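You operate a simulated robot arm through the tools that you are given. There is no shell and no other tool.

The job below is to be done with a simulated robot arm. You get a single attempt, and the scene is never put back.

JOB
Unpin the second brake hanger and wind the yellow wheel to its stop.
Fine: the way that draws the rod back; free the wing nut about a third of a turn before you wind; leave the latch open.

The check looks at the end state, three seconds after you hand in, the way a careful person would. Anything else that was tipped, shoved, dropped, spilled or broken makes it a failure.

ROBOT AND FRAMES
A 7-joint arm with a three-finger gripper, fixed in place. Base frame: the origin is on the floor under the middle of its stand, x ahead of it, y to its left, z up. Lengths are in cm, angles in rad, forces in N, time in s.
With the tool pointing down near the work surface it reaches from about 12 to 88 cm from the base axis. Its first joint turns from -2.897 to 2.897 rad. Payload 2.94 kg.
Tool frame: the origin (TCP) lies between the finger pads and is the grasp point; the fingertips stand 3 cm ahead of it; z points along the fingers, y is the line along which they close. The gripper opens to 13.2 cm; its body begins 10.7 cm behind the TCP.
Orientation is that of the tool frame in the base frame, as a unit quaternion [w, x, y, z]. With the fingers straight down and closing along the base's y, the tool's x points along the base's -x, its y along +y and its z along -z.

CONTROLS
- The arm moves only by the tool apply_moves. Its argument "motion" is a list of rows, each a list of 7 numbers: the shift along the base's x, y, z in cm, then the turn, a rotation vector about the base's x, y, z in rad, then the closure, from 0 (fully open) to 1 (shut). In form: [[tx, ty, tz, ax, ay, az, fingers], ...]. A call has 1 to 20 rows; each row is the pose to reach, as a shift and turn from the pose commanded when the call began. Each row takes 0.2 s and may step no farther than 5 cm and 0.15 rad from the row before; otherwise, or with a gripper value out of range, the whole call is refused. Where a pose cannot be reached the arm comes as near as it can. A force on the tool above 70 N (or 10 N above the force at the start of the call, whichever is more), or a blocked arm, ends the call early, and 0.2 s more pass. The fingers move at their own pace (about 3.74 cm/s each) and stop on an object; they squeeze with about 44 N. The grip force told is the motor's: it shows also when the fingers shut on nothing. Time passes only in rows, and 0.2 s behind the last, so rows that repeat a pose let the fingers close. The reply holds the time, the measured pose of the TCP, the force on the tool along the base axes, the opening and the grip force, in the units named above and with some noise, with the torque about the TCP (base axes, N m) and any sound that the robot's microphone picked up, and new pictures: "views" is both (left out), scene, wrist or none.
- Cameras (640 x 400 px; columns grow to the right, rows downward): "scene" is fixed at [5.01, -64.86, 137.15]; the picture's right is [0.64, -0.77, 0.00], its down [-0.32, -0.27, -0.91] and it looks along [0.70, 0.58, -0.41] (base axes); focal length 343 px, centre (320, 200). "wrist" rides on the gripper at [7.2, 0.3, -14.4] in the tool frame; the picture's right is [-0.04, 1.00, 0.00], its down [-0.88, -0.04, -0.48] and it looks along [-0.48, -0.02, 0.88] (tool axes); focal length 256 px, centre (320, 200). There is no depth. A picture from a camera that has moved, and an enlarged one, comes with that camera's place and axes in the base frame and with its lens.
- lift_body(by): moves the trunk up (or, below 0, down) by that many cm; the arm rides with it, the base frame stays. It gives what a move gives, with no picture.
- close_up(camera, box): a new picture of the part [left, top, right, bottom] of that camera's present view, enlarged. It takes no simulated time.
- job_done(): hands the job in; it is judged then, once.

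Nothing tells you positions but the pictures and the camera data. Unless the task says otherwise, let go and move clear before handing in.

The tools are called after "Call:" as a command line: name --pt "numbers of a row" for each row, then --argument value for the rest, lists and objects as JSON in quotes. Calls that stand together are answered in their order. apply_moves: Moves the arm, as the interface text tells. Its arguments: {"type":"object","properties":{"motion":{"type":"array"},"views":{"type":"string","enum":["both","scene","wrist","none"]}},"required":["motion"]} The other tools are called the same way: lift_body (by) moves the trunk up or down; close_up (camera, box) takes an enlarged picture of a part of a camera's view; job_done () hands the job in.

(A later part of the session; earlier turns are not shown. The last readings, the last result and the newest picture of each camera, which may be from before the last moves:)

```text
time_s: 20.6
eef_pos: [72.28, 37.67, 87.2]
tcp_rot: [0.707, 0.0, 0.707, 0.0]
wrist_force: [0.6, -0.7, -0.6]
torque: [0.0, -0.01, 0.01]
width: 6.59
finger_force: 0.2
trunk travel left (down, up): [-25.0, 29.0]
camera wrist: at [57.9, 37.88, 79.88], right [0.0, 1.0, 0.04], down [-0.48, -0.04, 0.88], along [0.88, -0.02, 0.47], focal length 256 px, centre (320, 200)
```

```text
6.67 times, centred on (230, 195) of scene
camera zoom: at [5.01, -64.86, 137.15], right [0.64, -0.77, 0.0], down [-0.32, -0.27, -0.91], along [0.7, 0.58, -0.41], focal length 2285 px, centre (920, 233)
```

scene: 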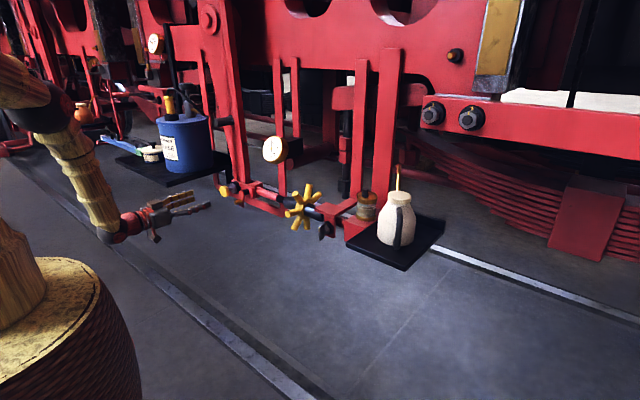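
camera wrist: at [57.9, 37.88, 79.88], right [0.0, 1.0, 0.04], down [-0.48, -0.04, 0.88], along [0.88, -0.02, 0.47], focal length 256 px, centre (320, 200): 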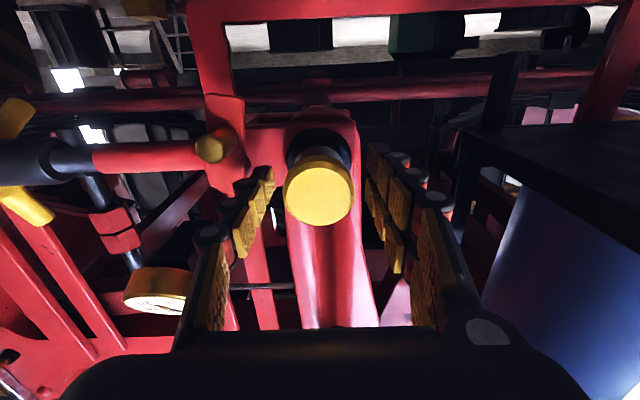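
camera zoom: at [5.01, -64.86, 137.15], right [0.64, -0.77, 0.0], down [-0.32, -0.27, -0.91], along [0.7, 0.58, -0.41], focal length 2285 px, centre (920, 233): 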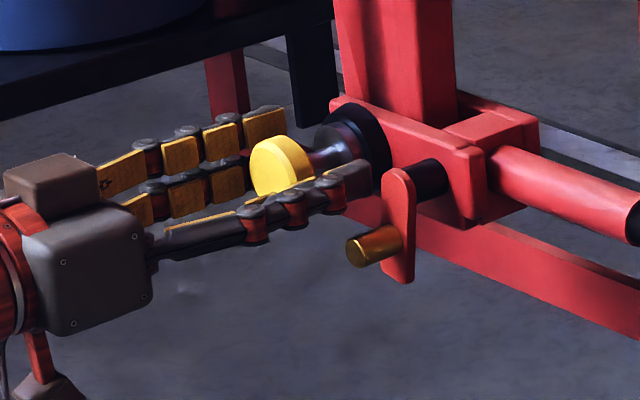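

The fingers straddle the head cleanly, so I'll close on it.

Call:
apply_moves --pt "0 0 0 0 0 0 0.7" --pt "0 0 0 0 0 0 1" --pt "0 0 0 0 0 0 1" --pt "0 0 0 0 0 0 1" --pt "0 0 0 0 0 0 1" --views "wrist"

Call:
close_up --camera "scene" --box '[190, 165, 270, 225]'

```text
time_s: 21.8
eef_pos: [72.19, 37.69, 87.2]
tcp_rot: [0.706, 0.001, 0.708, 0.0]
wrist_force: [-0.1, -5.8, 0.4]
torque: [0.18, -0.05, -0.07]
width: 4.18
finger_force: 45.2
trunk travel left (down, up): [-25.0, 29.0]
camera wrist: at [57.88, 37.81, 79.88], right [0.0, 1.0, 0.04], down [-0.48, -0.04, 0.88], along [0.88, -0.02, 0.47], focal length 256 px, centre (320, 200)
```

wrist: 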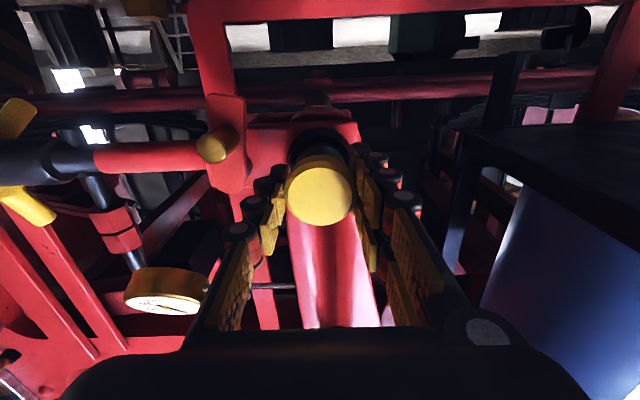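

```text
6.67 times, centred on (230, 195) of scene
camera zoom: at [5.01, -64.86, 137.15], right [0.64, -0.77, 0.0], down [-0.32, -0.27, -0.91], along [0.7, 0.58, -0.41], focal length 2285 px, centre (920, 233)
```

zoom: 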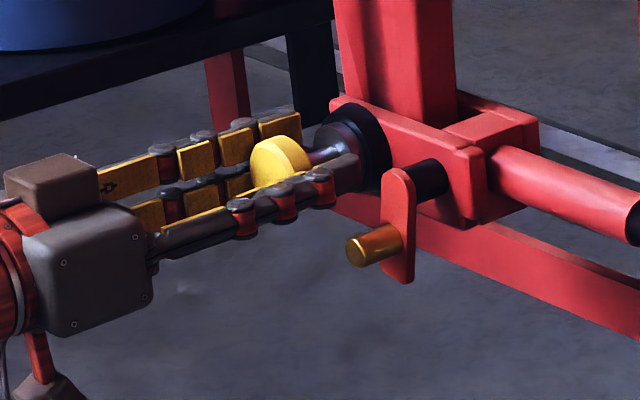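

The head is gripped at 4.2 cm with 45 N. I'll draw the pin straight back along -x in small steps.

Call:
apply_moves --pt "-0.5 0 0 0 0 0 1" --pt "-1 0 0 0 0 0 1" --pt "-1.5 0 0 0 0 0 1" --pt "-2 0 0 0 0 0 1" --views "none"

Call:
close_up --camera "scene" --box '[190, 165, 270, 225]'

```text
time_s: 22.8
eef_pos: [69.97, 37.64, 87.17]
tcp_rot: [0.707, 0.001, 0.707, 0.0]
wrist_force: [1.8, -3.8, 4.0]
torque: [0.16, 0.5, -0.15]
width: 4.15
finger_force: 44.9
trunk travel left (down, up): [-25.0, 29.0]
```

```text
6.67 times, centred on (230, 195) of scene
camera zoom: at [5.01, -64.86, 137.15], right [0.64, -0.77, 0.0], down [-0.32, -0.27, -0.91], along [0.7, 0.58, -0.41], focal length 2285 px, centre (920, 233)
```

zoom: 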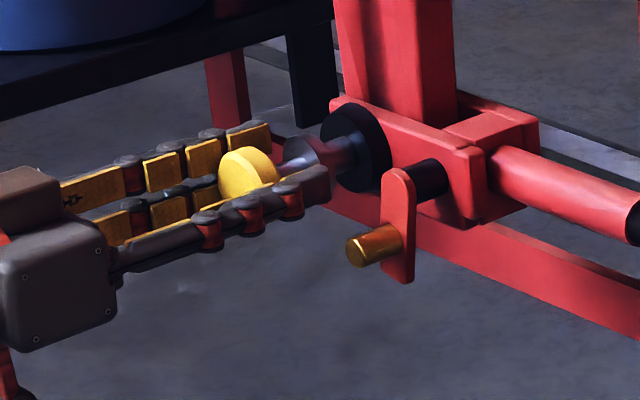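

Call:
apply_moves --pt "-0.6 0 0 0 0 0 1" --pt "-1.2 0 0 0 0 0 1" --pt "-1.8 0 0 0 0 0 1" --pt "-2.4 0 0 0 0 0 1" --pt "-3 0 0 0 0 0 1" --views "none"

Call:
close_up --camera "scene" --box '[180, 160, 270, 225]'

```text
time_s: 24.0
eef_pos: [66.97, 37.54, 87.15]
tcp_rot: [0.707, 0.0, 0.707, 0.0]
wrist_force: [1.5, -4.4, 3.8]
torque: [0.09, -0.94, 0.0]
width: 4.14
finger_force: 44.3
trunk travel left (down, up): [-25.0, 29.0]
```

```text
6.15 times, centred on (225, 192) of scene
camera zoom: at [5.01, -64.86, 137.15], right [0.64, -0.77, 0.0], down [-0.32, -0.27, -0.91], along [0.7, 0.58, -0.41], focal length 2109 px, centre (905, 246)
```

zoom: 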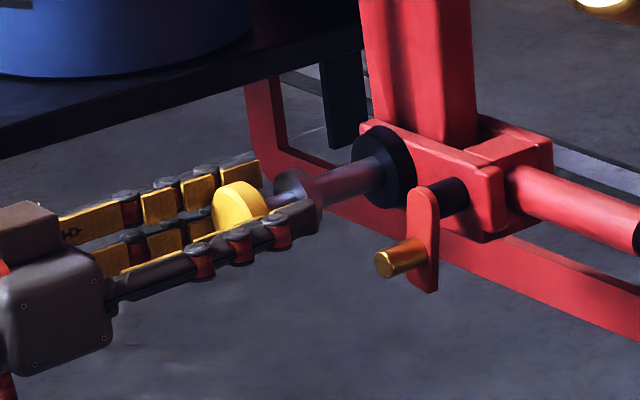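

Call:
apply_moves --pt "-0.6 0 0 0 0 0 1" --pt "-1.2 0 0 0 0 0 1" --pt "-1.8 0 0 0 0 0 1" --pt "-2.4 0 0 0 0 0 1" --pt "-3 0 0 0 0 0 1" --views "none"

Call:
close_up --camera "scene" --box '[170, 155, 270, 225]'

```text
time_s: 25.2
eef_pos: [64.15, 37.74, 87.06]
tcp_rot: [0.706, 0.0, 0.708, 0.0]
wrist_force: [28.5, -5.6, -0.8]
torque: [-0.03, 0.16, -0.13]
width: 4.26
finger_force: 44.5
trunk travel left (down, up): [-25.0, 29.0]
```

```text
5.71 times, centred on (220, 190) of scene
camera zoom: at [5.01, -64.86, 137.15], right [0.64, -0.77, 0.0], down [-0.32, -0.27, -0.91], along [0.7, 0.58, -0.41], focal length 1959 px, centre (891, 257)
```

zoom: 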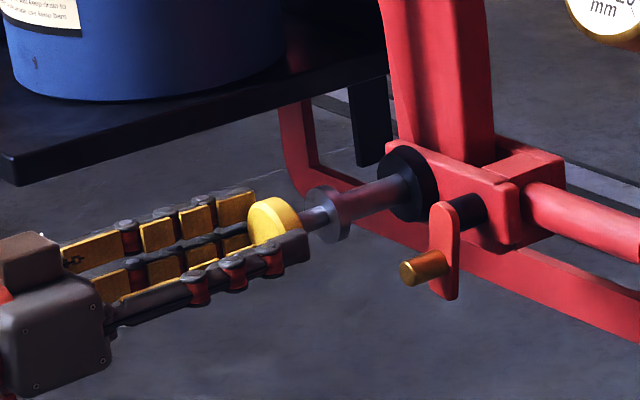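

The pin slid out about 6.5 cm and then hit a stop at 28 N, so it is captive and fully drawn. I'll open the fingers and back straight away so it isn't pushed back in.

Call:
apply_moves --pt "0 0 0 0 0 0 0.8" --pt "0 0 0 0 0 0 0.5" --pt "0 0 0 0 0 0 0.45" --pt "0 0 0 0 0 0 0.45" --pt "-3 0 0 0 0 0 0.45" --pt "-7 0 0 0 0 0 0.45" --pt "-10 0 0 0 0 0 0.45" --pt "-10 0 0 0 0 0 0.45" --views "wrist"

Call:
close_up --camera "scene" --box '[170, 155, 270, 225]'

Call:
close_up --camera "wrist" --box '[220, 60, 420, 220]'

```text
time_s: 27.0
eef_pos: [53.98, 37.55, 87.1]
tcp_rot: [0.707, 0.0, 0.707, 0.0]
wrist_force: [-0.4, 1.0, 0.6]
torque: [0.02, -0.01, 0.02]
width: 7.26
finger_force: 0.1
trunk travel left (down, up): [-25.0, 29.0]
camera wrist: at [39.67, 37.72, 79.79], right [0.0, 1.0, 0.04], down [-0.48, -0.04, 0.88], along [0.88, -0.02, 0.47], focal length 256 px, centre (320, 200)
```

wrist: 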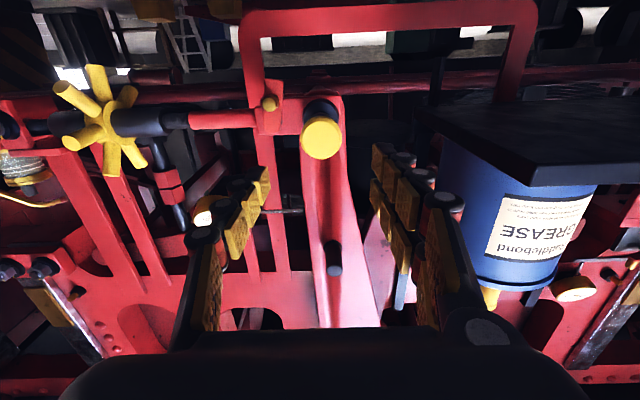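

```text
5.71 times, centred on (220, 190) of scene
camera zoom: at [5.01, -64.86, 137.15], right [0.64, -0.77, 0.0], down [-0.32, -0.27, -0.91], along [0.7, 0.58, -0.41], focal length 1959 px, centre (891, 257)
```

zoom: 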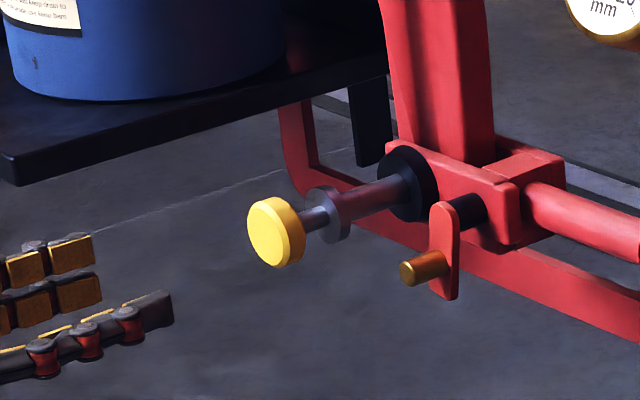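

```text
2.50 times, centred on (320, 140) of wrist
camera zoom: at [39.67, 37.72, 79.79], right [0.0, 1.0, 0.04], down [-0.48, -0.04, 0.88], along [0.88, -0.02, 0.47], focal length 640 px, centre (320, 350)
```

zoom: 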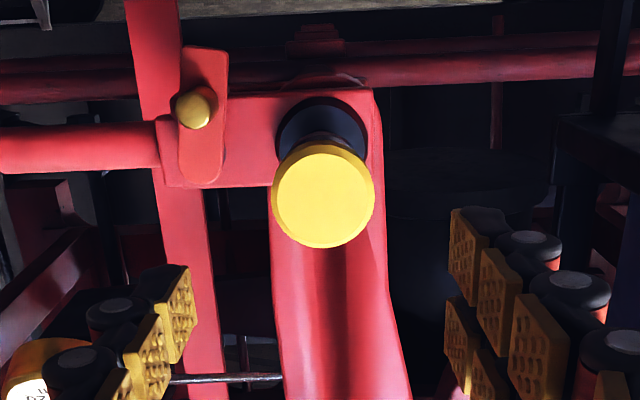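

The pin stays out and the latch stays open. Next is the wing nut, near (77, -8, 86), so I'll slide across at this standoff for a square look at it.

Call:
apply_moves --pt "0 -4.6 0 0 0 0 0.3" --pt "0 -9.2 0 0 0 0 0.3" --pt "0 -13.8 0 0 0 0 0.3" --pt "0 -18.4 0 0 0 0 0.3" --pt "0 -23 0 0 0 0 0.3" --pt "0 -27.6 0 0 0 0 0.3" --pt "0 -32.2 0 0 0 0 0.3" --pt "0 -36.8 0 0 0 0 0.3" --pt "0 -41.4 0 0 0 0 0.3" --pt "0 -45.5 0 0 0 0 0.3" --pt "0 -45.5 0 0 0 0 0.3"

Call:
close_up --camera "wrist" --box '[220, 60, 460, 220]'

Call:
close_up --camera "scene" --box '[280, 170, 360, 245]'

```text
time_s: 29.4
eef_pos: [56.65, 3.66, 88.96]
tcp_rot: [0.697, -0.023, 0.713, -0.075]
wrist_force: [0.6, -1.6, 1.0]
torque: [0.01, 0.0, 0.02]
width: 9.24
finger_force: 0.1
out of reach, approached as far as the arm can: row 3, 4, 5, 6, 7, 8, 9, 10, 11
trunk travel left (down, up): [-25.0, 29.0]
camera wrist: at [42.31, 3.81, 82.0], right [0.07, 0.99, -0.09], down [-0.45, 0.12, 0.88], along [0.89, -0.02, 0.46], focal length 256 px, centre (320, 200)
```

scene: 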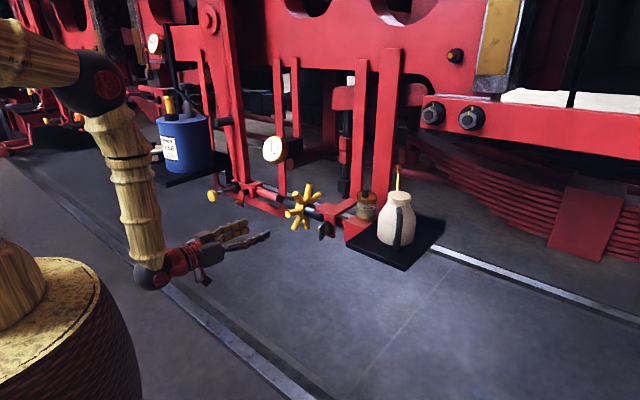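
wrist: 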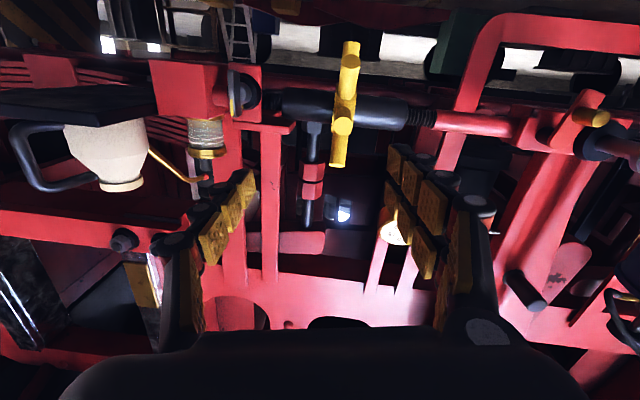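

```text
2.50 times, centred on (340, 140) of wrist
camera zoom: at [42.31, 3.81, 82.0], right [0.07, 0.99, -0.09], down [-0.45, 0.12, 0.88], along [0.89, -0.02, 0.46], focal length 640 px, centre (270, 350)
```

zoom: 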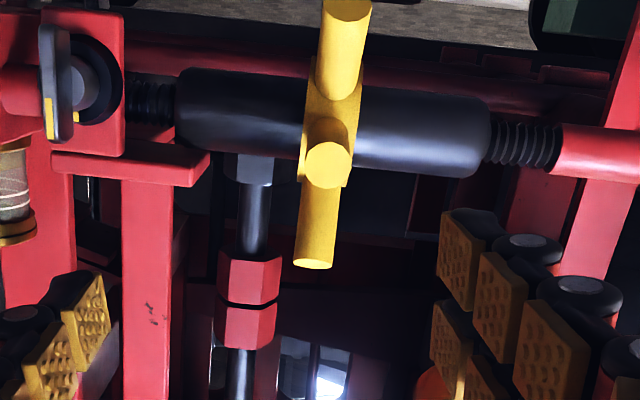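

```text
5.33 times, centred on (320, 208) of scene
camera zoom: at [5.01, -64.86, 137.15], right [0.64, -0.77, 0.0], down [-0.32, -0.27, -0.91], along [0.7, 0.58, -0.41], focal length 1828 px, centre (320, 160)
```

zoom: 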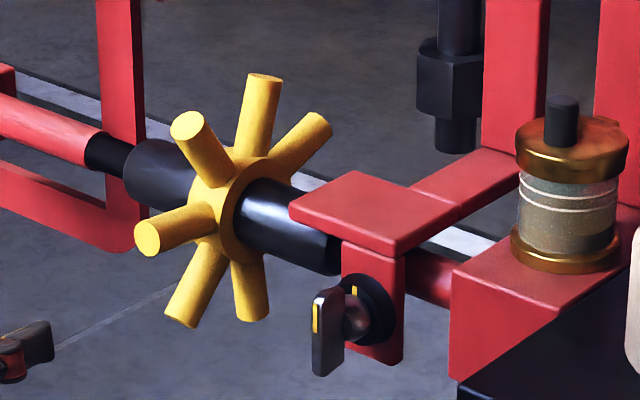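

The wing nut is in view at the upper left of the wrist picture, with aligned yellow index marks on the wing and collar. The arm ran out of joint travel before getting there, so I'll roll the tool half a turn about its own axis to put the camera on top and free up the wrist.

Call:
apply_moves --pt "0 0 0 0.14 0 0 0.3" --pt "0 0 0 0.28 0 0 0.3" --pt "0 0 0 0.42 0 0 0.3" --pt "0 0 0 0.56 0 0 0.3" --pt "0 0 0 0.7 0 0 0.3" --pt "0 0 0 0.84 0 0 0.3"

```text
time_s: 30.8
eef_pos: [56.72, 3.67, 88.92]
tcp_rot: [0.697, -0.022, 0.713, -0.076]
wrist_force: [1.2, 0.2, 0.5]
torque: [0.01, -0.01, -0.01]
width: 9.25
finger_force: 0.1
out of reach, approached as far as the arm can: row 1, 2, 3, 4, 5, 6
trunk travel left (down, up): [-25.0, 29.0]
camera wrist: at [42.31, 3.83, 81.99], right [0.07, 0.99, -0.1], down [-0.45, 0.12, 0.88], along [0.89, -0.02, 0.46], focal length 256 px, centre (320, 200)
```

scene: 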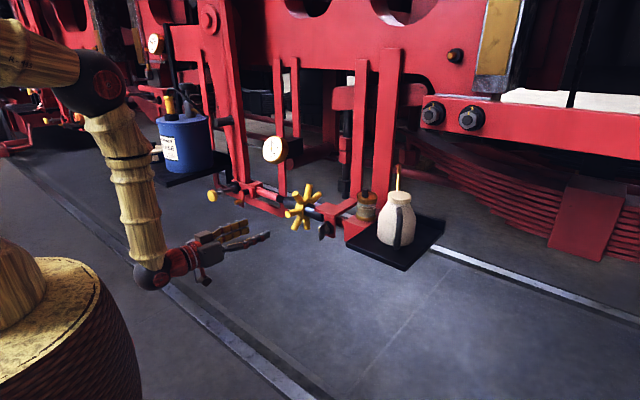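
wrist: 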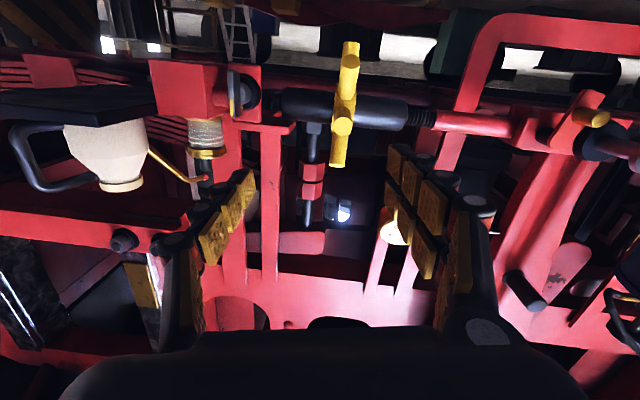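

The roll changed nothing, so the arm is pinned at a joint limit in this pose. I'll back it toward the earlier side to get unstuck and see how it responds.

Call:
apply_moves --pt "-1 4 0 0 0 0 0.3" --pt "-2 8 0 0 0 0 0.3" --pt "-2 12 0 0 0 0 0.3" --views "none"

```text
time_s: 31.6
eef_pos: [54.67, 15.61, 89.12]
tcp_rot: [0.696, -0.023, 0.713, -0.075]
wrist_force: [-0.3, -0.1, -0.2]
torque: [0.0, 0.01, 0.03]
width: 9.29
finger_force: 0.1
trunk travel left (down, up): [-25.0, 29.0]
```

Commands now start from the pose reached, and the arm had drifted toward negative roll, so that is the free direction. I'll roll the tool negatively about x while moving gradually toward the wing nut's y.

Call:
apply_moves --pt "0 0 0 -0.14 0 0 0.3" --pt "0 0 0 -0.28 0 0 0.3" --pt "0 0 0 -0.42 0 0 0.3" --pt "0 0 0 -0.56 0 0 0.3" --pt "0 0 0 -0.7 0 0 0.3" --pt "0 0 0 -0.84 0 0 0.3" --pt "0 0 0 -0.98 0 0 0.3" --pt "0 0 0 -1.12 0 0 0.3" --pt "0 0 0 -1.26 0 0 0.3" --pt "0 0 0 -1.4 0 0 0.3" --pt "0 0 0 -1.5 0 0 0.3" --pt "0 0 0 -1.5 0 0 0.3"

```text
time_s: 34.2
eef_pos: [54.91, 15.79, 89.17]
tcp_rot: [-0.494, 0.492, -0.47, 0.541]
wrist_force: [-0.1, -0.1, -0.7]
torque: [-0.03, 0.0, 0.0]
width: 9.23
finger_force: 0.0
trunk travel left (down, up): [-25.0, 29.0]
camera wrist: at [40.45, 8.7, 88.29], right [0.07, -0.03, -1.0], down [-0.45, 0.89, -0.06], along [0.89, 0.46, 0.05], focal length 256 px, centre (320, 200)
```

scene: 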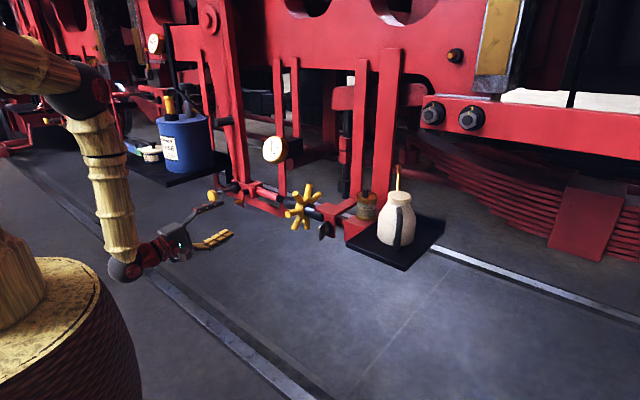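
wrist: 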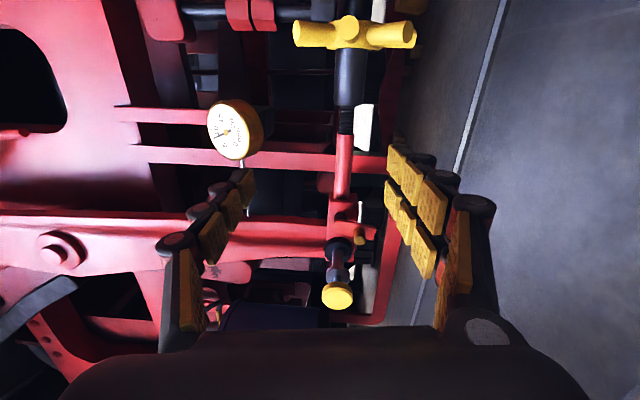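

Rolling this way works. I'll finish the half turn while moving toward the wing nut's y.

Call:
apply_moves --pt "0 -1 0 -0.14 0 0 0.3" --pt "0 -3 0 -0.28 0 0 0.3" --pt "0 -5 0 -0.42 0 0 0.3" --pt "0 -7 0 -0.56 0 0 0.3" --pt "0 -9 0 -0.7 0 0 0.3" --pt "0 -11 0 -0.84 0 0 0.3" --pt "0 -13 0 -0.98 0 0 0.3" --pt "0 -15 0 -1.12 0 0 0.3" --pt "0 -17 0 -1.26 0 0 0.3" --pt "0 -20 0 -1.4 0 0 0.3" --pt "0 -23 0 -1.5 0 0 0.3" --pt "0 -24 0 -1.5 0 0 0.3" --pt "0 -24 0 -1.5 0 0 0.3"

Call:
close_up --camera "wrist" --box '[220, 180, 460, 340]'

```text
time_s: 37.0
eef_pos: [52.01, 5.75, 88.64]
tcp_rot: [-0.004, 0.697, -0.003, 0.717]
wrist_force: [-0.3, -0.1, -0.2]
torque: [-0.02, 0.01, 0.01]
width: 9.24
finger_force: 0.0
out of reach, approached as far as the arm can: row 5, 6, 7, 8, 9, 10, 11, 12, 13
trunk travel left (down, up): [-25.0, 29.0]
camera wrist: at [37.55, 5.2, 95.44], right [0.0, -1.0, -0.05], down [-0.45, 0.05, -0.89], along [0.89, 0.03, -0.45], focal length 256 px, centre (320, 200)
```

scene: 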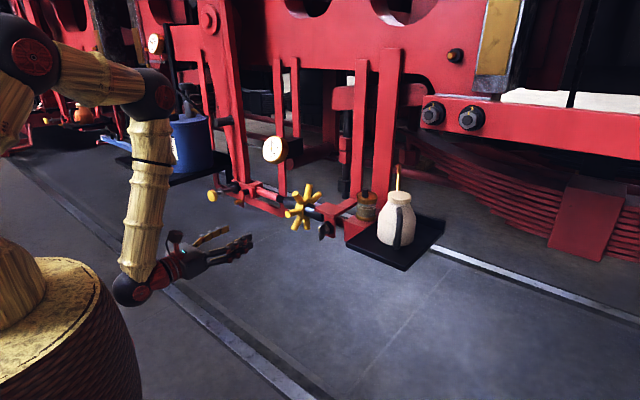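
wrist: 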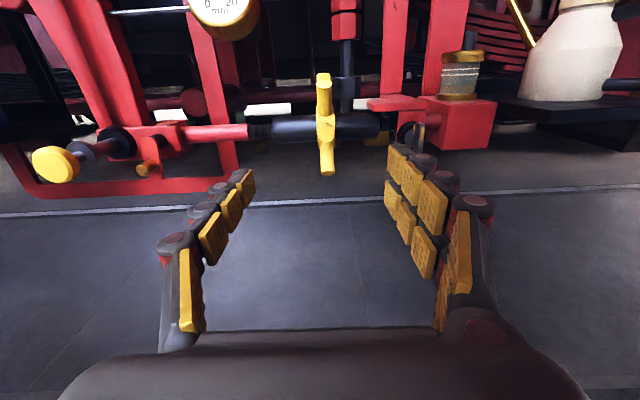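

```text
2.50 times, centred on (340, 260) of wrist
camera zoom: at [37.55, 5.2, 95.44], right [0.0, -1.0, -0.05], down [-0.45, 0.05, -0.89], along [0.89, 0.03, -0.45], focal length 640 px, centre (270, 50)
```

zoom: 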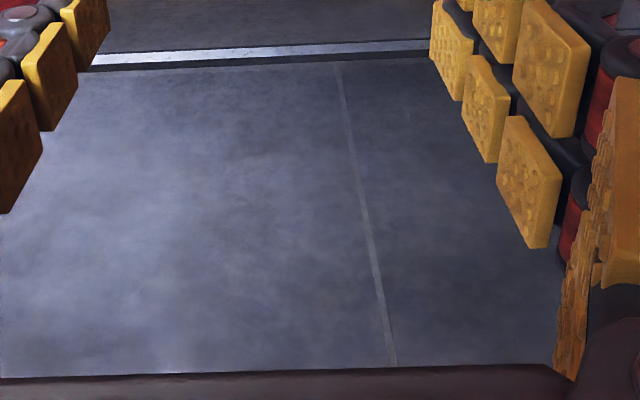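

The roll is finished. The limit is the wrist being folded too close to the base at x 52, so I'll move forward to about x 63 first and then across to the wing nut.

Call:
apply_moves --pt "3 0 0 0 0.028 0 0.3" --pt "7 0 0 0 0.028 0 0.3" --pt "10 -1 0 0 0.028 0 0.3" --pt "11 -5 0 0 0.028 0 0.3" --pt "11 -9 0 0 0.028 0 0.3" --pt "11 -13 0 0 0.028 0 0.3" --pt "11 -14 0 0 0.028 0 0.3" --pt "11 -14 0 0 0.028 0 0.3"

Call:
close_up --camera "wrist" --box '[240, 60, 440, 200]'

```text
time_s: 38.8
eef_pos: [59.32, 3.7, 90.33]
tcp_rot: [0.022, 0.706, -0.029, 0.708]
wrist_force: [-0.2, 0.4, 0.1]
torque: [0.01, -0.02, 0.0]
width: 9.24
finger_force: 0.0
out of reach, approached as far as the arm can: row 1, 2, 3, 4, 5, 6, 7, 8
trunk travel left (down, up): [-25.0, 29.0]
camera wrist: at [45.08, 4.14, 97.47], right [-0.07, -1.0, -0.05], down [-0.47, 0.08, -0.88], along [0.88, -0.04, -0.47], focal length 256 px, centre (320, 200)
```

scene: 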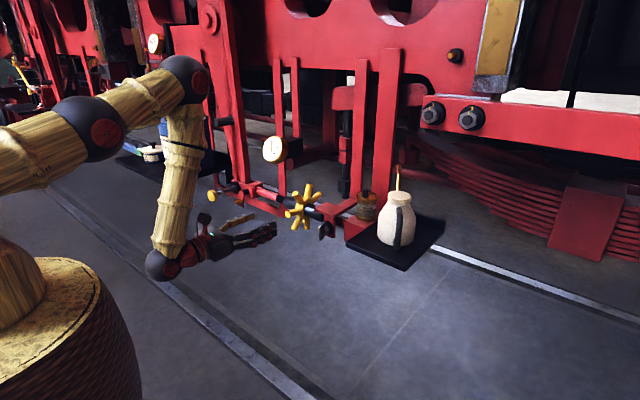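
wrist: 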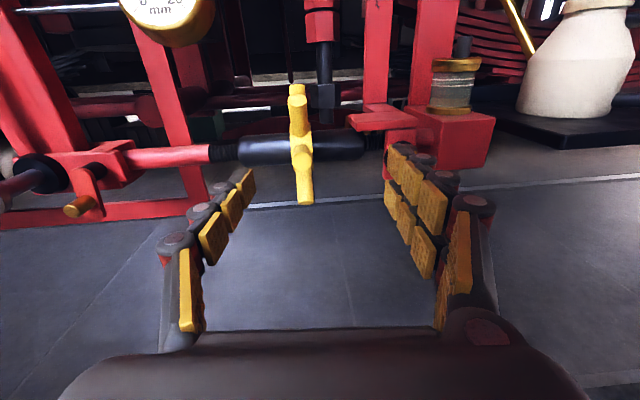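

```text
2.86 times, centred on (340, 130) of wrist
camera zoom: at [45.08, 4.14, 97.47], right [-0.07, -1.0, -0.05], down [-0.47, 0.08, -0.88], along [0.88, -0.04, -0.47], focal length 731 px, centre (263, 400)
```

zoom: 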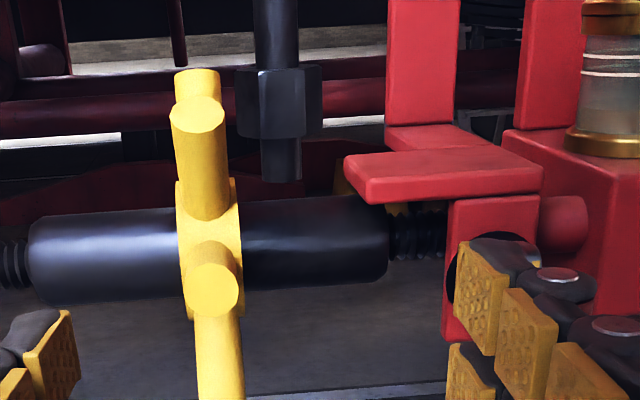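

The arm can't hold the tool level here because the forearm hangs too steeply over this spot. I'll tip the tool downward, where the arm is comfortable, and work the wing and wheel from above with the fingertips.

Call:
apply_moves --pt "0 0 1.5 0 0.14 0 0.3" --pt "-1 0 3 0 0.28 0 0.3" --pt "-2 0 4.5 0 0.42 0 0.3" --pt "-3 0 6 0 0.56 0 0.3" --pt "-4 0 8 0 0.7 0 0.3" --pt "-5 0 10 0 0.84 0 0.3" --pt "-6 0 12 0 0.98 0 0.3" --pt "-6 0 14 0 1.12 0 0.3" --pt "-6 0 16 0 1.26 0 0.3" --pt "-6 0 17 0 1.4 0 0.3" --pt "-6 0 17 0 1.54 0 0.3" --pt "-6 0 17 0 1.57 0 0.3" --pt "-6 0 17 0 1.57 0 0.3"

```text
time_s: 41.6
eef_pos: [51.96, 3.86, 107.11]
tcp_rot: [0.034, 0.999, -0.006, 0.002]
wrist_force: [-0.5, 0.3, -0.3]
torque: [0.03, -0.01, 0.0]
width: 9.26
finger_force: 0.1
out of reach, approached as far as the arm can: row 2, 3, 8, 9
trunk travel left (down, up): [-25.0, 29.0]
camera wrist: at [59.38, 4.23, 121.51], right [-0.05, -1.0, 0.07], down [-0.88, 0.08, 0.47], along [-0.47, -0.04, -0.88], focal length 256 px, centre (320, 200)
```

scene: 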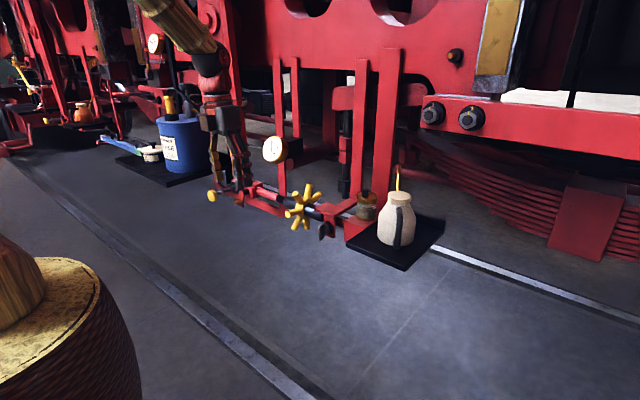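
wrist: 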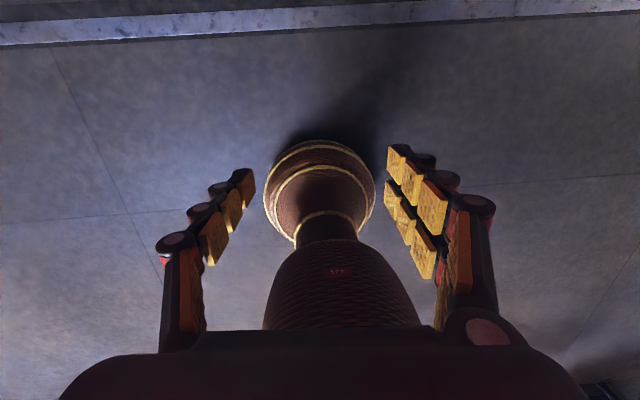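

The tool now points down with the camera on the far side. I'll turn it half a turn about the vertical to bring the camera back to the robot side, undoing the earlier roll.

Call:
apply_moves --pt "0 0 0 0 0 -0.145 0.6" --pt "0 0 0 0 0 -0.29 1" --pt "0 0 0 0 0 -0.435 1" --pt "0 0 0 0 0 -0.58 1" --pt "0 0 0 0 0 -0.725 1" --pt "0 0 0 0 0 -0.87 1" --pt "0 0 0 0 0 -1.015 1" --pt "0 0 0 0 0 -1.16 1" --pt "0 0 0 0 0 -1.305 1" --pt "0 0 0 0 0 -1.45 1" --pt "0 0 0 0 0 -1.595 1" --pt "0 0 0 0 0 -1.74 1" --pt "0 0 0 0 0 -1.885 1" --pt "0 0 0 0 0 -2.03 1" --pt "0 0 0 0 0 -2.175 1" --pt "0 0 0 0 0 -2.32 1" --pt "0 0 0 0 0 -2.465 1" --pt "0 0 0 0 0 -2.61 1" --pt "0 0 0 0 0 -2.755 1" --pt "0 0 0 0 0 -2.9 1" --views "none"

```text
time_s: 45.8
eef_pos: [52.07, 3.81, 107.21]
tcp_rot: [-0.006, -0.114, 0.993, 0.034]
wrist_force: [0.8, 0.5, -0.5]
torque: [0.01, -0.02, -0.02]
width: 0.02
finger_force: 28.8
trunk travel left (down, up): [-25.0, 29.0]
```

Call:
apply_moves --pt "1 -3 0 -0.034 -0.006 -0.114 1" --pt "2 -6 0 -0.068 -0.012 -0.228 1" --pt "4 -9 0 -0.068 -0.012 -0.228 1" --pt "6 -12 0 -0.068 -0.012 -0.228 1" --pt "6 -12 0 -0.068 -0.012 -0.228 1" --views "wrist"

Call:
close_up --camera "wrist" --box '[220, 200, 420, 330]'

```text
time_s: 47.0
eef_pos: [58.19, -8.16, 107.15]
tcp_rot: [0.001, -0.001, 1.0, 0.0]
wrist_force: [0.7, -0.1, 0.3]
torque: [0.01, 0.01, -0.02]
width: 0.0
finger_force: 28.5
trunk travel left (down, up): [-25.0, 29.0]
camera wrist: at [51.11, -8.07, 121.56], right [0.04, 1.0, 0.0], down [0.88, -0.04, 0.48], along [0.47, -0.02, -0.88], focal length 256 px, centre (320, 200)
```

wrist: 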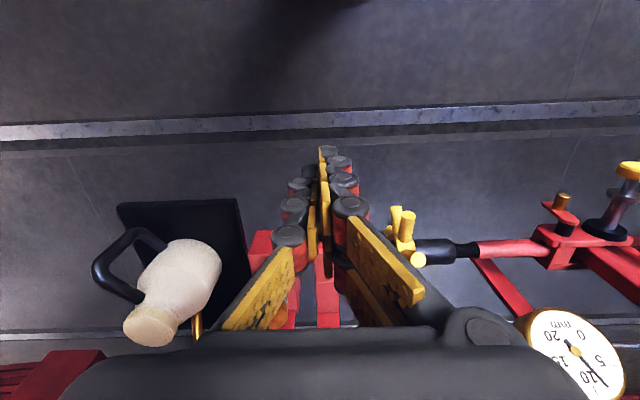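

```text
3.08 times, centred on (320, 265) of wrist
camera zoom: at [51.11, -8.07, 121.56], right [0.04, 1.0, 0.0], down [0.88, -0.04, 0.48], along [0.47, -0.02, -0.88], focal length 788 px, centre (320, 0)
```

zoom: 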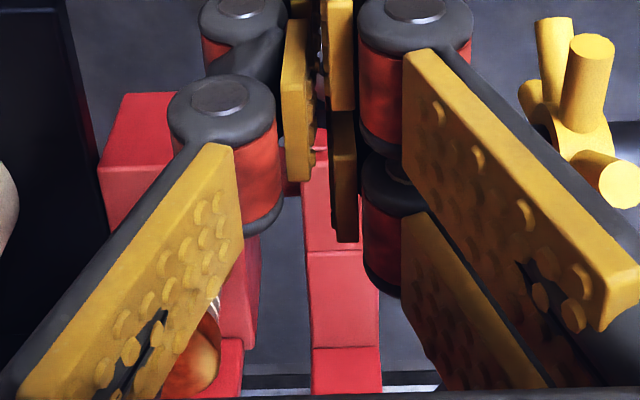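

The shut fingers block the camera, so I'll open them and tip the tool forward a little for an unobstructed measurement of the wing nut.

Call:
apply_moves --pt "-1 0 0 0 -0.14 0 0.5" --pt "-2 0 0 0 -0.28 0 0" --pt "-3 0 -1 0 -0.42 0 0" --pt "-3 0 -2 0 -0.56 0 0" --pt "-3 0 -3 0 -0.7 0 0" --pt "-3 0 -3 0 -0.7 0 0" --pt "-3 0 -3 0 -0.7 0 0" --views "wrist"

Call:
close_up --camera "wrist" --box '[270, 120, 370, 190]'

Call:
close_up --camera "wrist" --box '[230, 100, 430, 225]'

```text
time_s: 48.6
eef_pos: [55.09, -8.24, 104.19]
tcp_rot: [0.344, -0.001, 0.939, -0.001]
wrist_force: [-0.7, -0.9, 0.0]
torque: [0.02, -0.03, 0.03]
width: 11.09
finger_force: 0.0
trunk travel left (down, up): [-25.0, 29.0]
camera wrist: at [40.38, -8.12, 110.63], right [0.03, 1.0, 0.03], down [0.36, -0.03, 0.93], along [0.93, -0.02, -0.36], focal length 256 px, centre (320, 200)
```

wrist: 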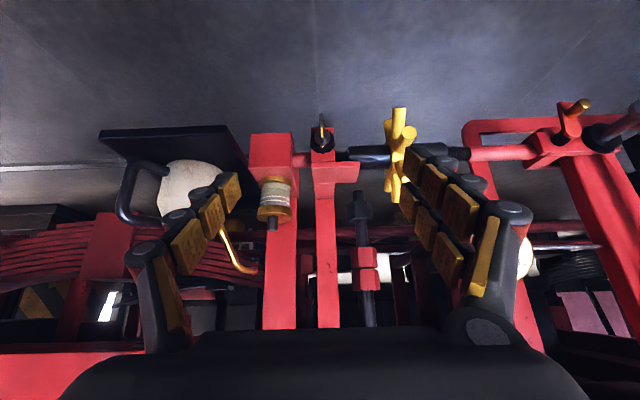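

```text
5.71 times, centred on (320, 155) of wrist
camera zoom: at [40.38, -8.12, 110.63], right [0.03, 1.0, 0.03], down [0.36, -0.03, 0.93], along [0.93, -0.02, -0.36], focal length 1463 px, centre (320, 457)
```

zoom: 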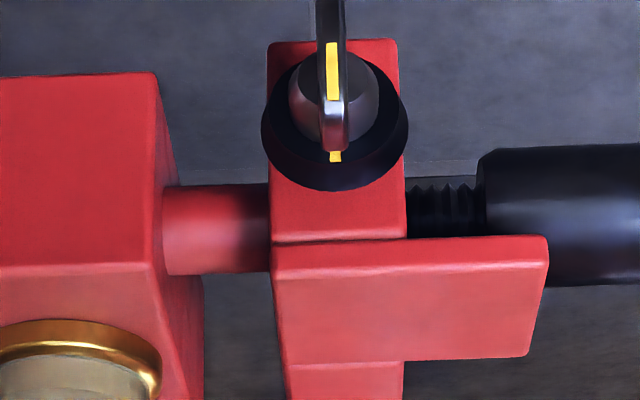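

```text
3.20 times, centred on (330, 162) of wrist
camera zoom: at [40.38, -8.12, 110.63], right [0.03, 1.0, 0.03], down [0.36, -0.03, 0.93], along [0.93, -0.02, -0.36], focal length 819 px, centre (288, 320)
```

zoom: 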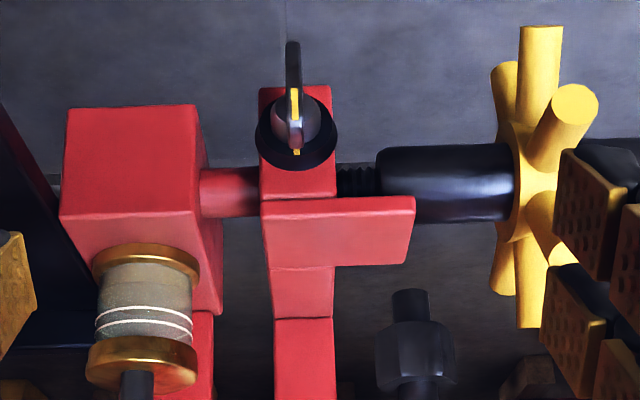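

The wing nut's axis is at about (74, -8.25, 86.2). The wing is a thin upright bar roughly 5 cm tall, and its yellow marks line up. I'll shut the fingers, tilt to about 20°, and place the tips on the -y side of the wing's upper half, so that pushing toward +y turns it anticlockwise to loosen.

Call:
apply_moves --pt "2 -1 -1 0 0.12 0 1" --pt "5 -2 -2.5 0 0.24 0 1" --pt "8 -2.6 -5 0 0.35 0 1" --pt "10.9 -2.6 -7 0 0.35 0 1" --pt "13 -2.8 -8 0 0.35 0 1" --pt "13 -2.8 -8 0 0.35 0 1" --pt "13 -2.8 -8 0 0.35 0 1" --pt "13 -2.8 -8 0 0.35 0 1"

Call:
close_up --camera "scene" --box '[270, 130, 390, 245]'

```text
time_s: 50.4
eef_pos: [67.94, -10.94, 95.87]
tcp_rot: [0.173, -0.002, 0.985, -0.001]
wrist_force: [-0.3, -0.5, -0.5]
torque: [0.03, 0.01, 0.01]
width: 0.01
finger_force: 16.8
trunk travel left (down, up): [-25.0, 29.0]
camera wrist: at [56.44, -10.89, 106.99], right [0.04, 1.0, 0.01], down [0.66, -0.04, 0.75], along [0.75, -0.02, -0.66], focal length 256 px, centre (320, 200)
```

scene: 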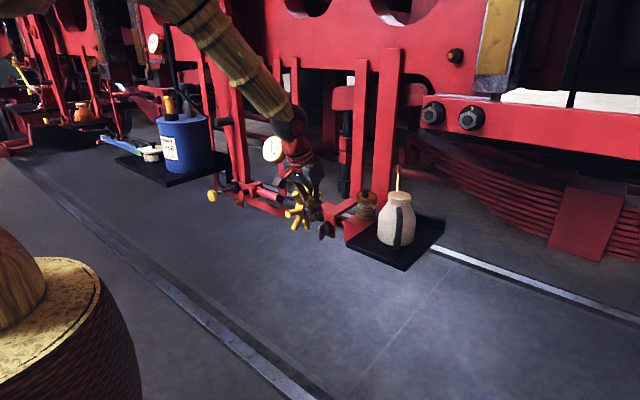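
wrist: 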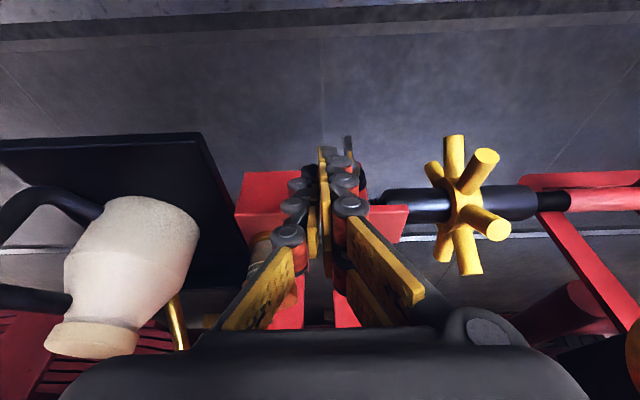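

```text
3.48 times, centred on (330, 188) of scene
camera zoom: at [5.01, -64.86, 137.15], right [0.64, -0.77, 0.0], down [-0.32, -0.27, -0.91], along [0.7, 0.58, -0.41], focal length 1192 px, centre (285, 244)
```

zoom: 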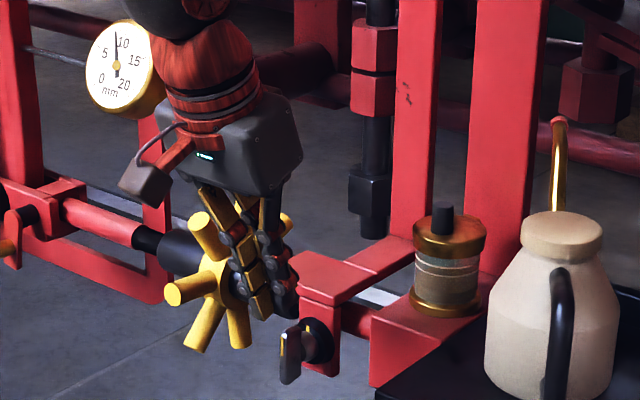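

Call:
apply_moves --pt "2.4 0 -1 0 0 0 1" --pt "4.8 0 -3 0 0 0 1" --pt "4.8 0 -4.5 0 0 0 1" --pt "4.8 0 -5.4 0 0 0 1" --pt "4.8 0 -5.4 0 0 0 1" --views "wrist"

Call:
close_up --camera "scene" --box '[280, 165, 360, 245]'

Call:
close_up --camera "wrist" --box '[270, 110, 410, 210]'

```text
time_s: 51.6
eef_pos: [72.78, -10.96, 90.7]
tcp_rot: [0.173, -0.002, 0.985, 0.0]
wrist_force: [-1.0, 0.6, -1.2]
torque: [0.0, -0.01, -0.02]
width: 0.01
finger_force: 29.1
trunk travel left (down, up): [-25.0, 29.0]
camera wrist: at [61.2, -10.88, 101.71], right [0.04, 1.0, 0.01], down [0.66, -0.04, 0.75], along [0.75, -0.02, -0.66], focal length 256 px, centre (320, 200)
```

wrist: 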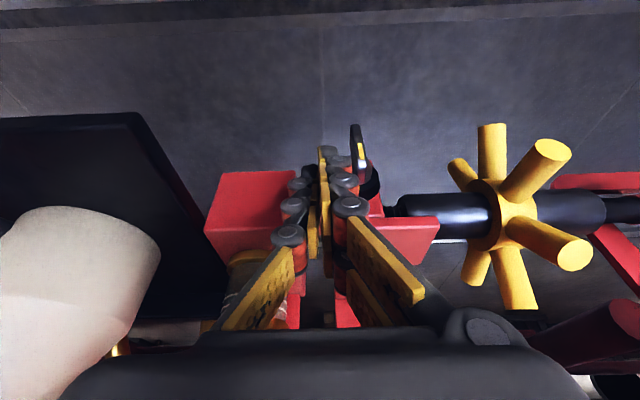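

```text
5.00 times, centred on (320, 205) of scene
camera zoom: at [5.01, -64.86, 137.15], right [0.64, -0.77, 0.0], down [-0.32, -0.27, -0.91], along [0.7, 0.58, -0.41], focal length 1714 px, centre (320, 175)
```

zoom: 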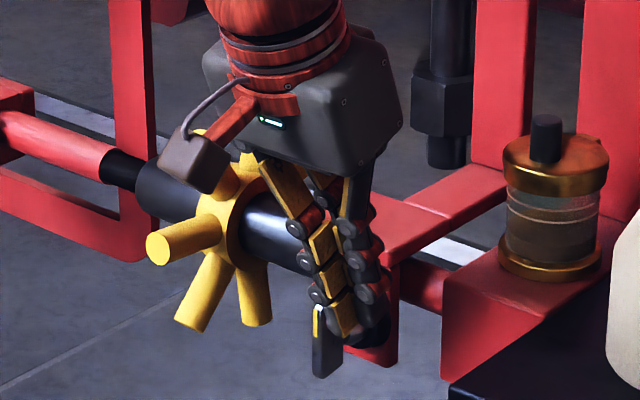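

```text
4.00 times, centred on (340, 160) of wrist
camera zoom: at [61.2, -10.88, 101.71], right [0.04, 1.0, 0.01], down [0.66, -0.04, 0.75], along [0.75, -0.02, -0.66], focal length 1024 px, centre (240, 360)
```

zoom: 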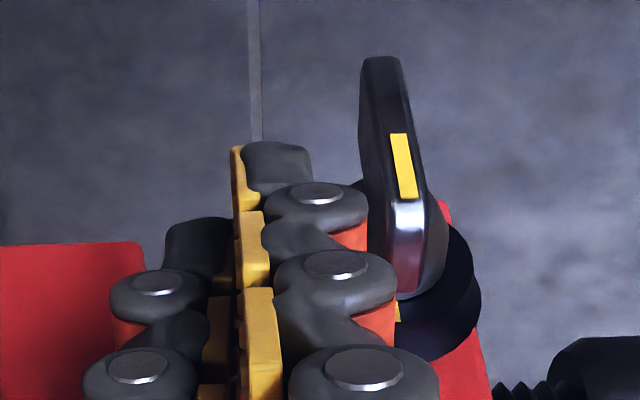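

The tips sit just beside the wing's upper half. I'll push gently toward +y and watch the force.

Call:
apply_moves --pt "0 0.5 0 0 0 0 1" --pt "0 1 0 0 0 0 1" --pt "0 1.5 0 0 0 0 1" --views "none"

Call:
close_up --camera "wrist" --box '[270, 110, 410, 210]'

Call:
close_up --camera "scene" --box '[300, 205, 350, 245]'

```text
time_s: 52.4
eef_pos: [72.83, -9.56, 90.74]
tcp_rot: [0.174, -0.001, 0.985, -0.001]
wrist_force: [-0.9, 0.1, -0.4]
torque: [-0.02, -0.02, -0.05]
width: 0.0
finger_force: 29.0
trunk travel left (down, up): [-25.0, 29.0]
```

```text
4.00 times, centred on (340, 160) of wrist
camera zoom: at [61.23, -9.52, 101.75], right [0.04, 1.0, 0.01], down [0.66, -0.04, 0.75], along [0.75, -0.02, -0.66], focal length 1024 px, centre (240, 360)
```

zoom: 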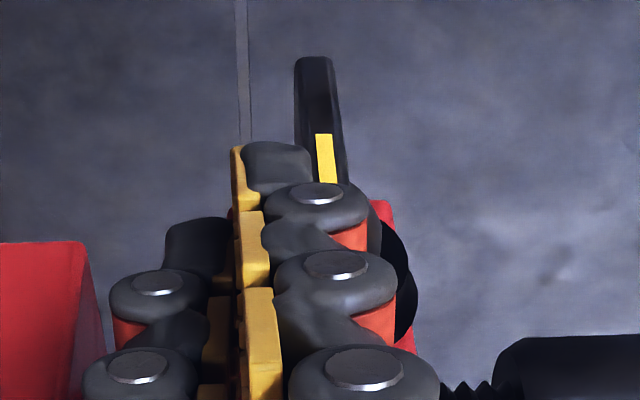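

```text
10.00 times, centred on (325, 225) of scene
camera zoom: at [5.01, -64.86, 137.15], right [0.64, -0.77, 0.0], down [-0.32, -0.27, -0.91], along [0.7, 0.58, -0.41], focal length 3428 px, centre (270, -50)
```

zoom: 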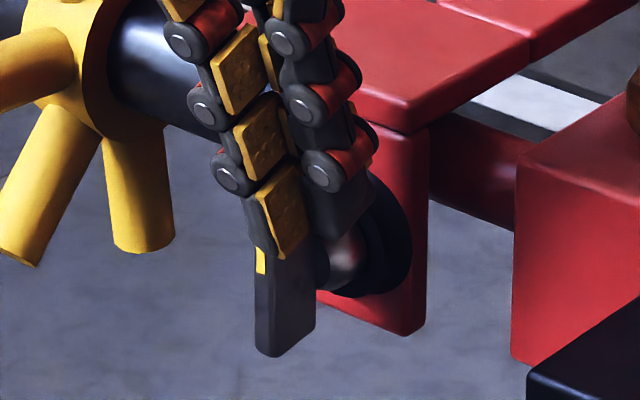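

Call:
apply_moves --pt "0 0.4 0 0 0 0 1" --pt "0 0.8 0 0 0 0 1" --pt "0 0.8 0 0 0 0 1" --views "none"

Call:
close_up --camera "wrist" --box '[270, 110, 410, 210]'

Call:
close_up --camera "scene" --box '[300, 205, 350, 245]'

```text
time_s: 53.2
eef_pos: [72.95, -8.82, 90.83]
tcp_rot: [0.175, 0.0, 0.984, -0.001]
wrist_force: [-1.1, -4.8, 9.4]
torque: [-0.04, -0.01, 0.03]
width: 0.0
finger_force: 28.9
trunk travel left (down, up): [-25.0, 29.0]
```

```text
4.00 times, centred on (340, 160) of wrist
camera zoom: at [61.26, -8.74, 101.92], right [0.04, 1.0, 0.01], down [0.66, -0.04, 0.75], along [0.75, -0.02, -0.66], focal length 1024 px, centre (240, 360)
```

zoom: 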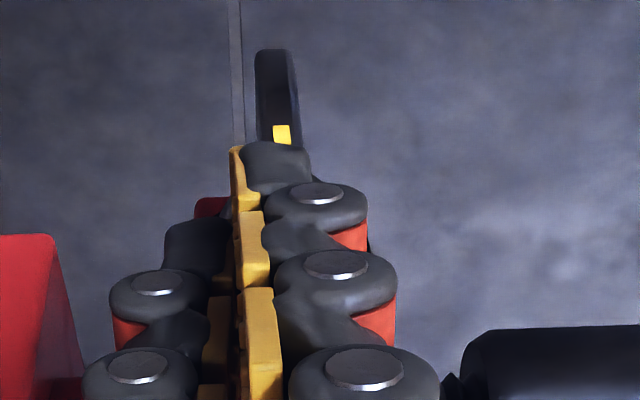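

```text
10.00 times, centred on (325, 225) of scene
camera zoom: at [5.01, -64.86, 137.15], right [0.64, -0.77, 0.0], down [-0.32, -0.27, -0.91], along [0.7, 0.58, -0.41], focal length 3428 px, centre (270, -50)
```

zoom: 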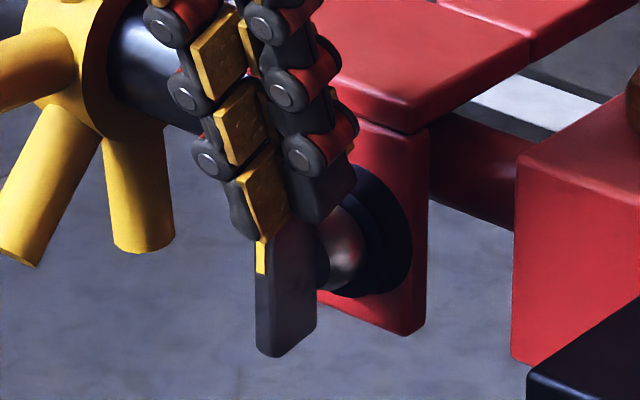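

The tips rode up onto the top of the wing, so its top is only at about z 87.7 and the axis at about 85.7. I'll back off, go 1.4 cm lower and push again.

Call:
apply_moves --pt "0 -0.3 0.8 0 0 0 1" --pt "0 -2.4 0.8 0 0 0 1" --pt "0 -2.4 -0.6 0 0 0 1" --pt "0 -2.4 -1.4 0 0 0 1" --pt "0 -1.8 -1.4 0 0 0 1" --pt "0 -1.2 -1.4 0 0 0 1" --pt "0 -0.8 -1.4 0 0 0 1" --views "none"

Call:
close_up --camera "wrist" --box '[270, 110, 410, 210]'

Call:
close_up --camera "scene" --box '[300, 205, 350, 245]'

```text
time_s: 54.8
eef_pos: [72.92, -9.59, 89.4]
tcp_rot: [0.175, -0.001, 0.985, 0.0]
wrist_force: [-0.1, -2.1, 1.4]
torque: [0.01, 0.03, -0.01]
width: 0.0
finger_force: 28.4
trunk travel left (down, up): [-25.0, 29.0]
```

```text
4.00 times, centred on (340, 160) of wrist
camera zoom: at [61.32, -9.54, 100.37], right [0.04, 1.0, 0.01], down [0.66, -0.04, 0.75], along [0.75, -0.02, -0.66], focal length 1024 px, centre (240, 360)
```

zoom: 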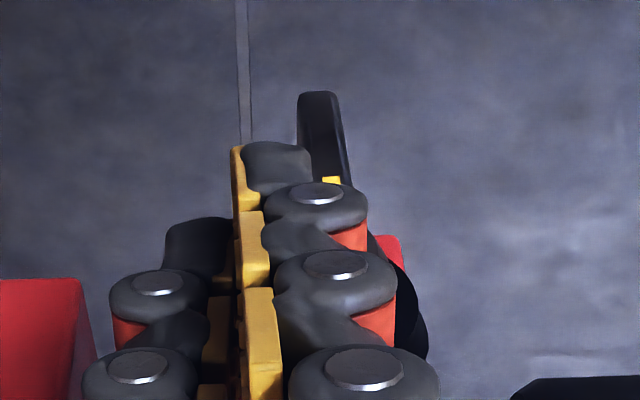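

```text
10.00 times, centred on (325, 225) of scene
camera zoom: at [5.01, -64.86, 137.15], right [0.64, -0.77, 0.0], down [-0.32, -0.27, -0.91], along [0.7, 0.58, -0.41], focal length 3428 px, centre (270, -50)
```

zoom: 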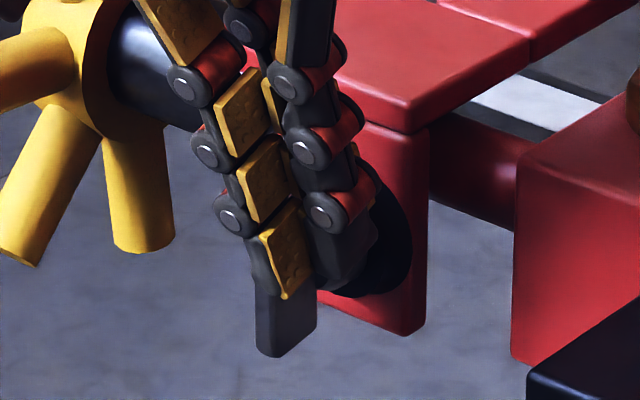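

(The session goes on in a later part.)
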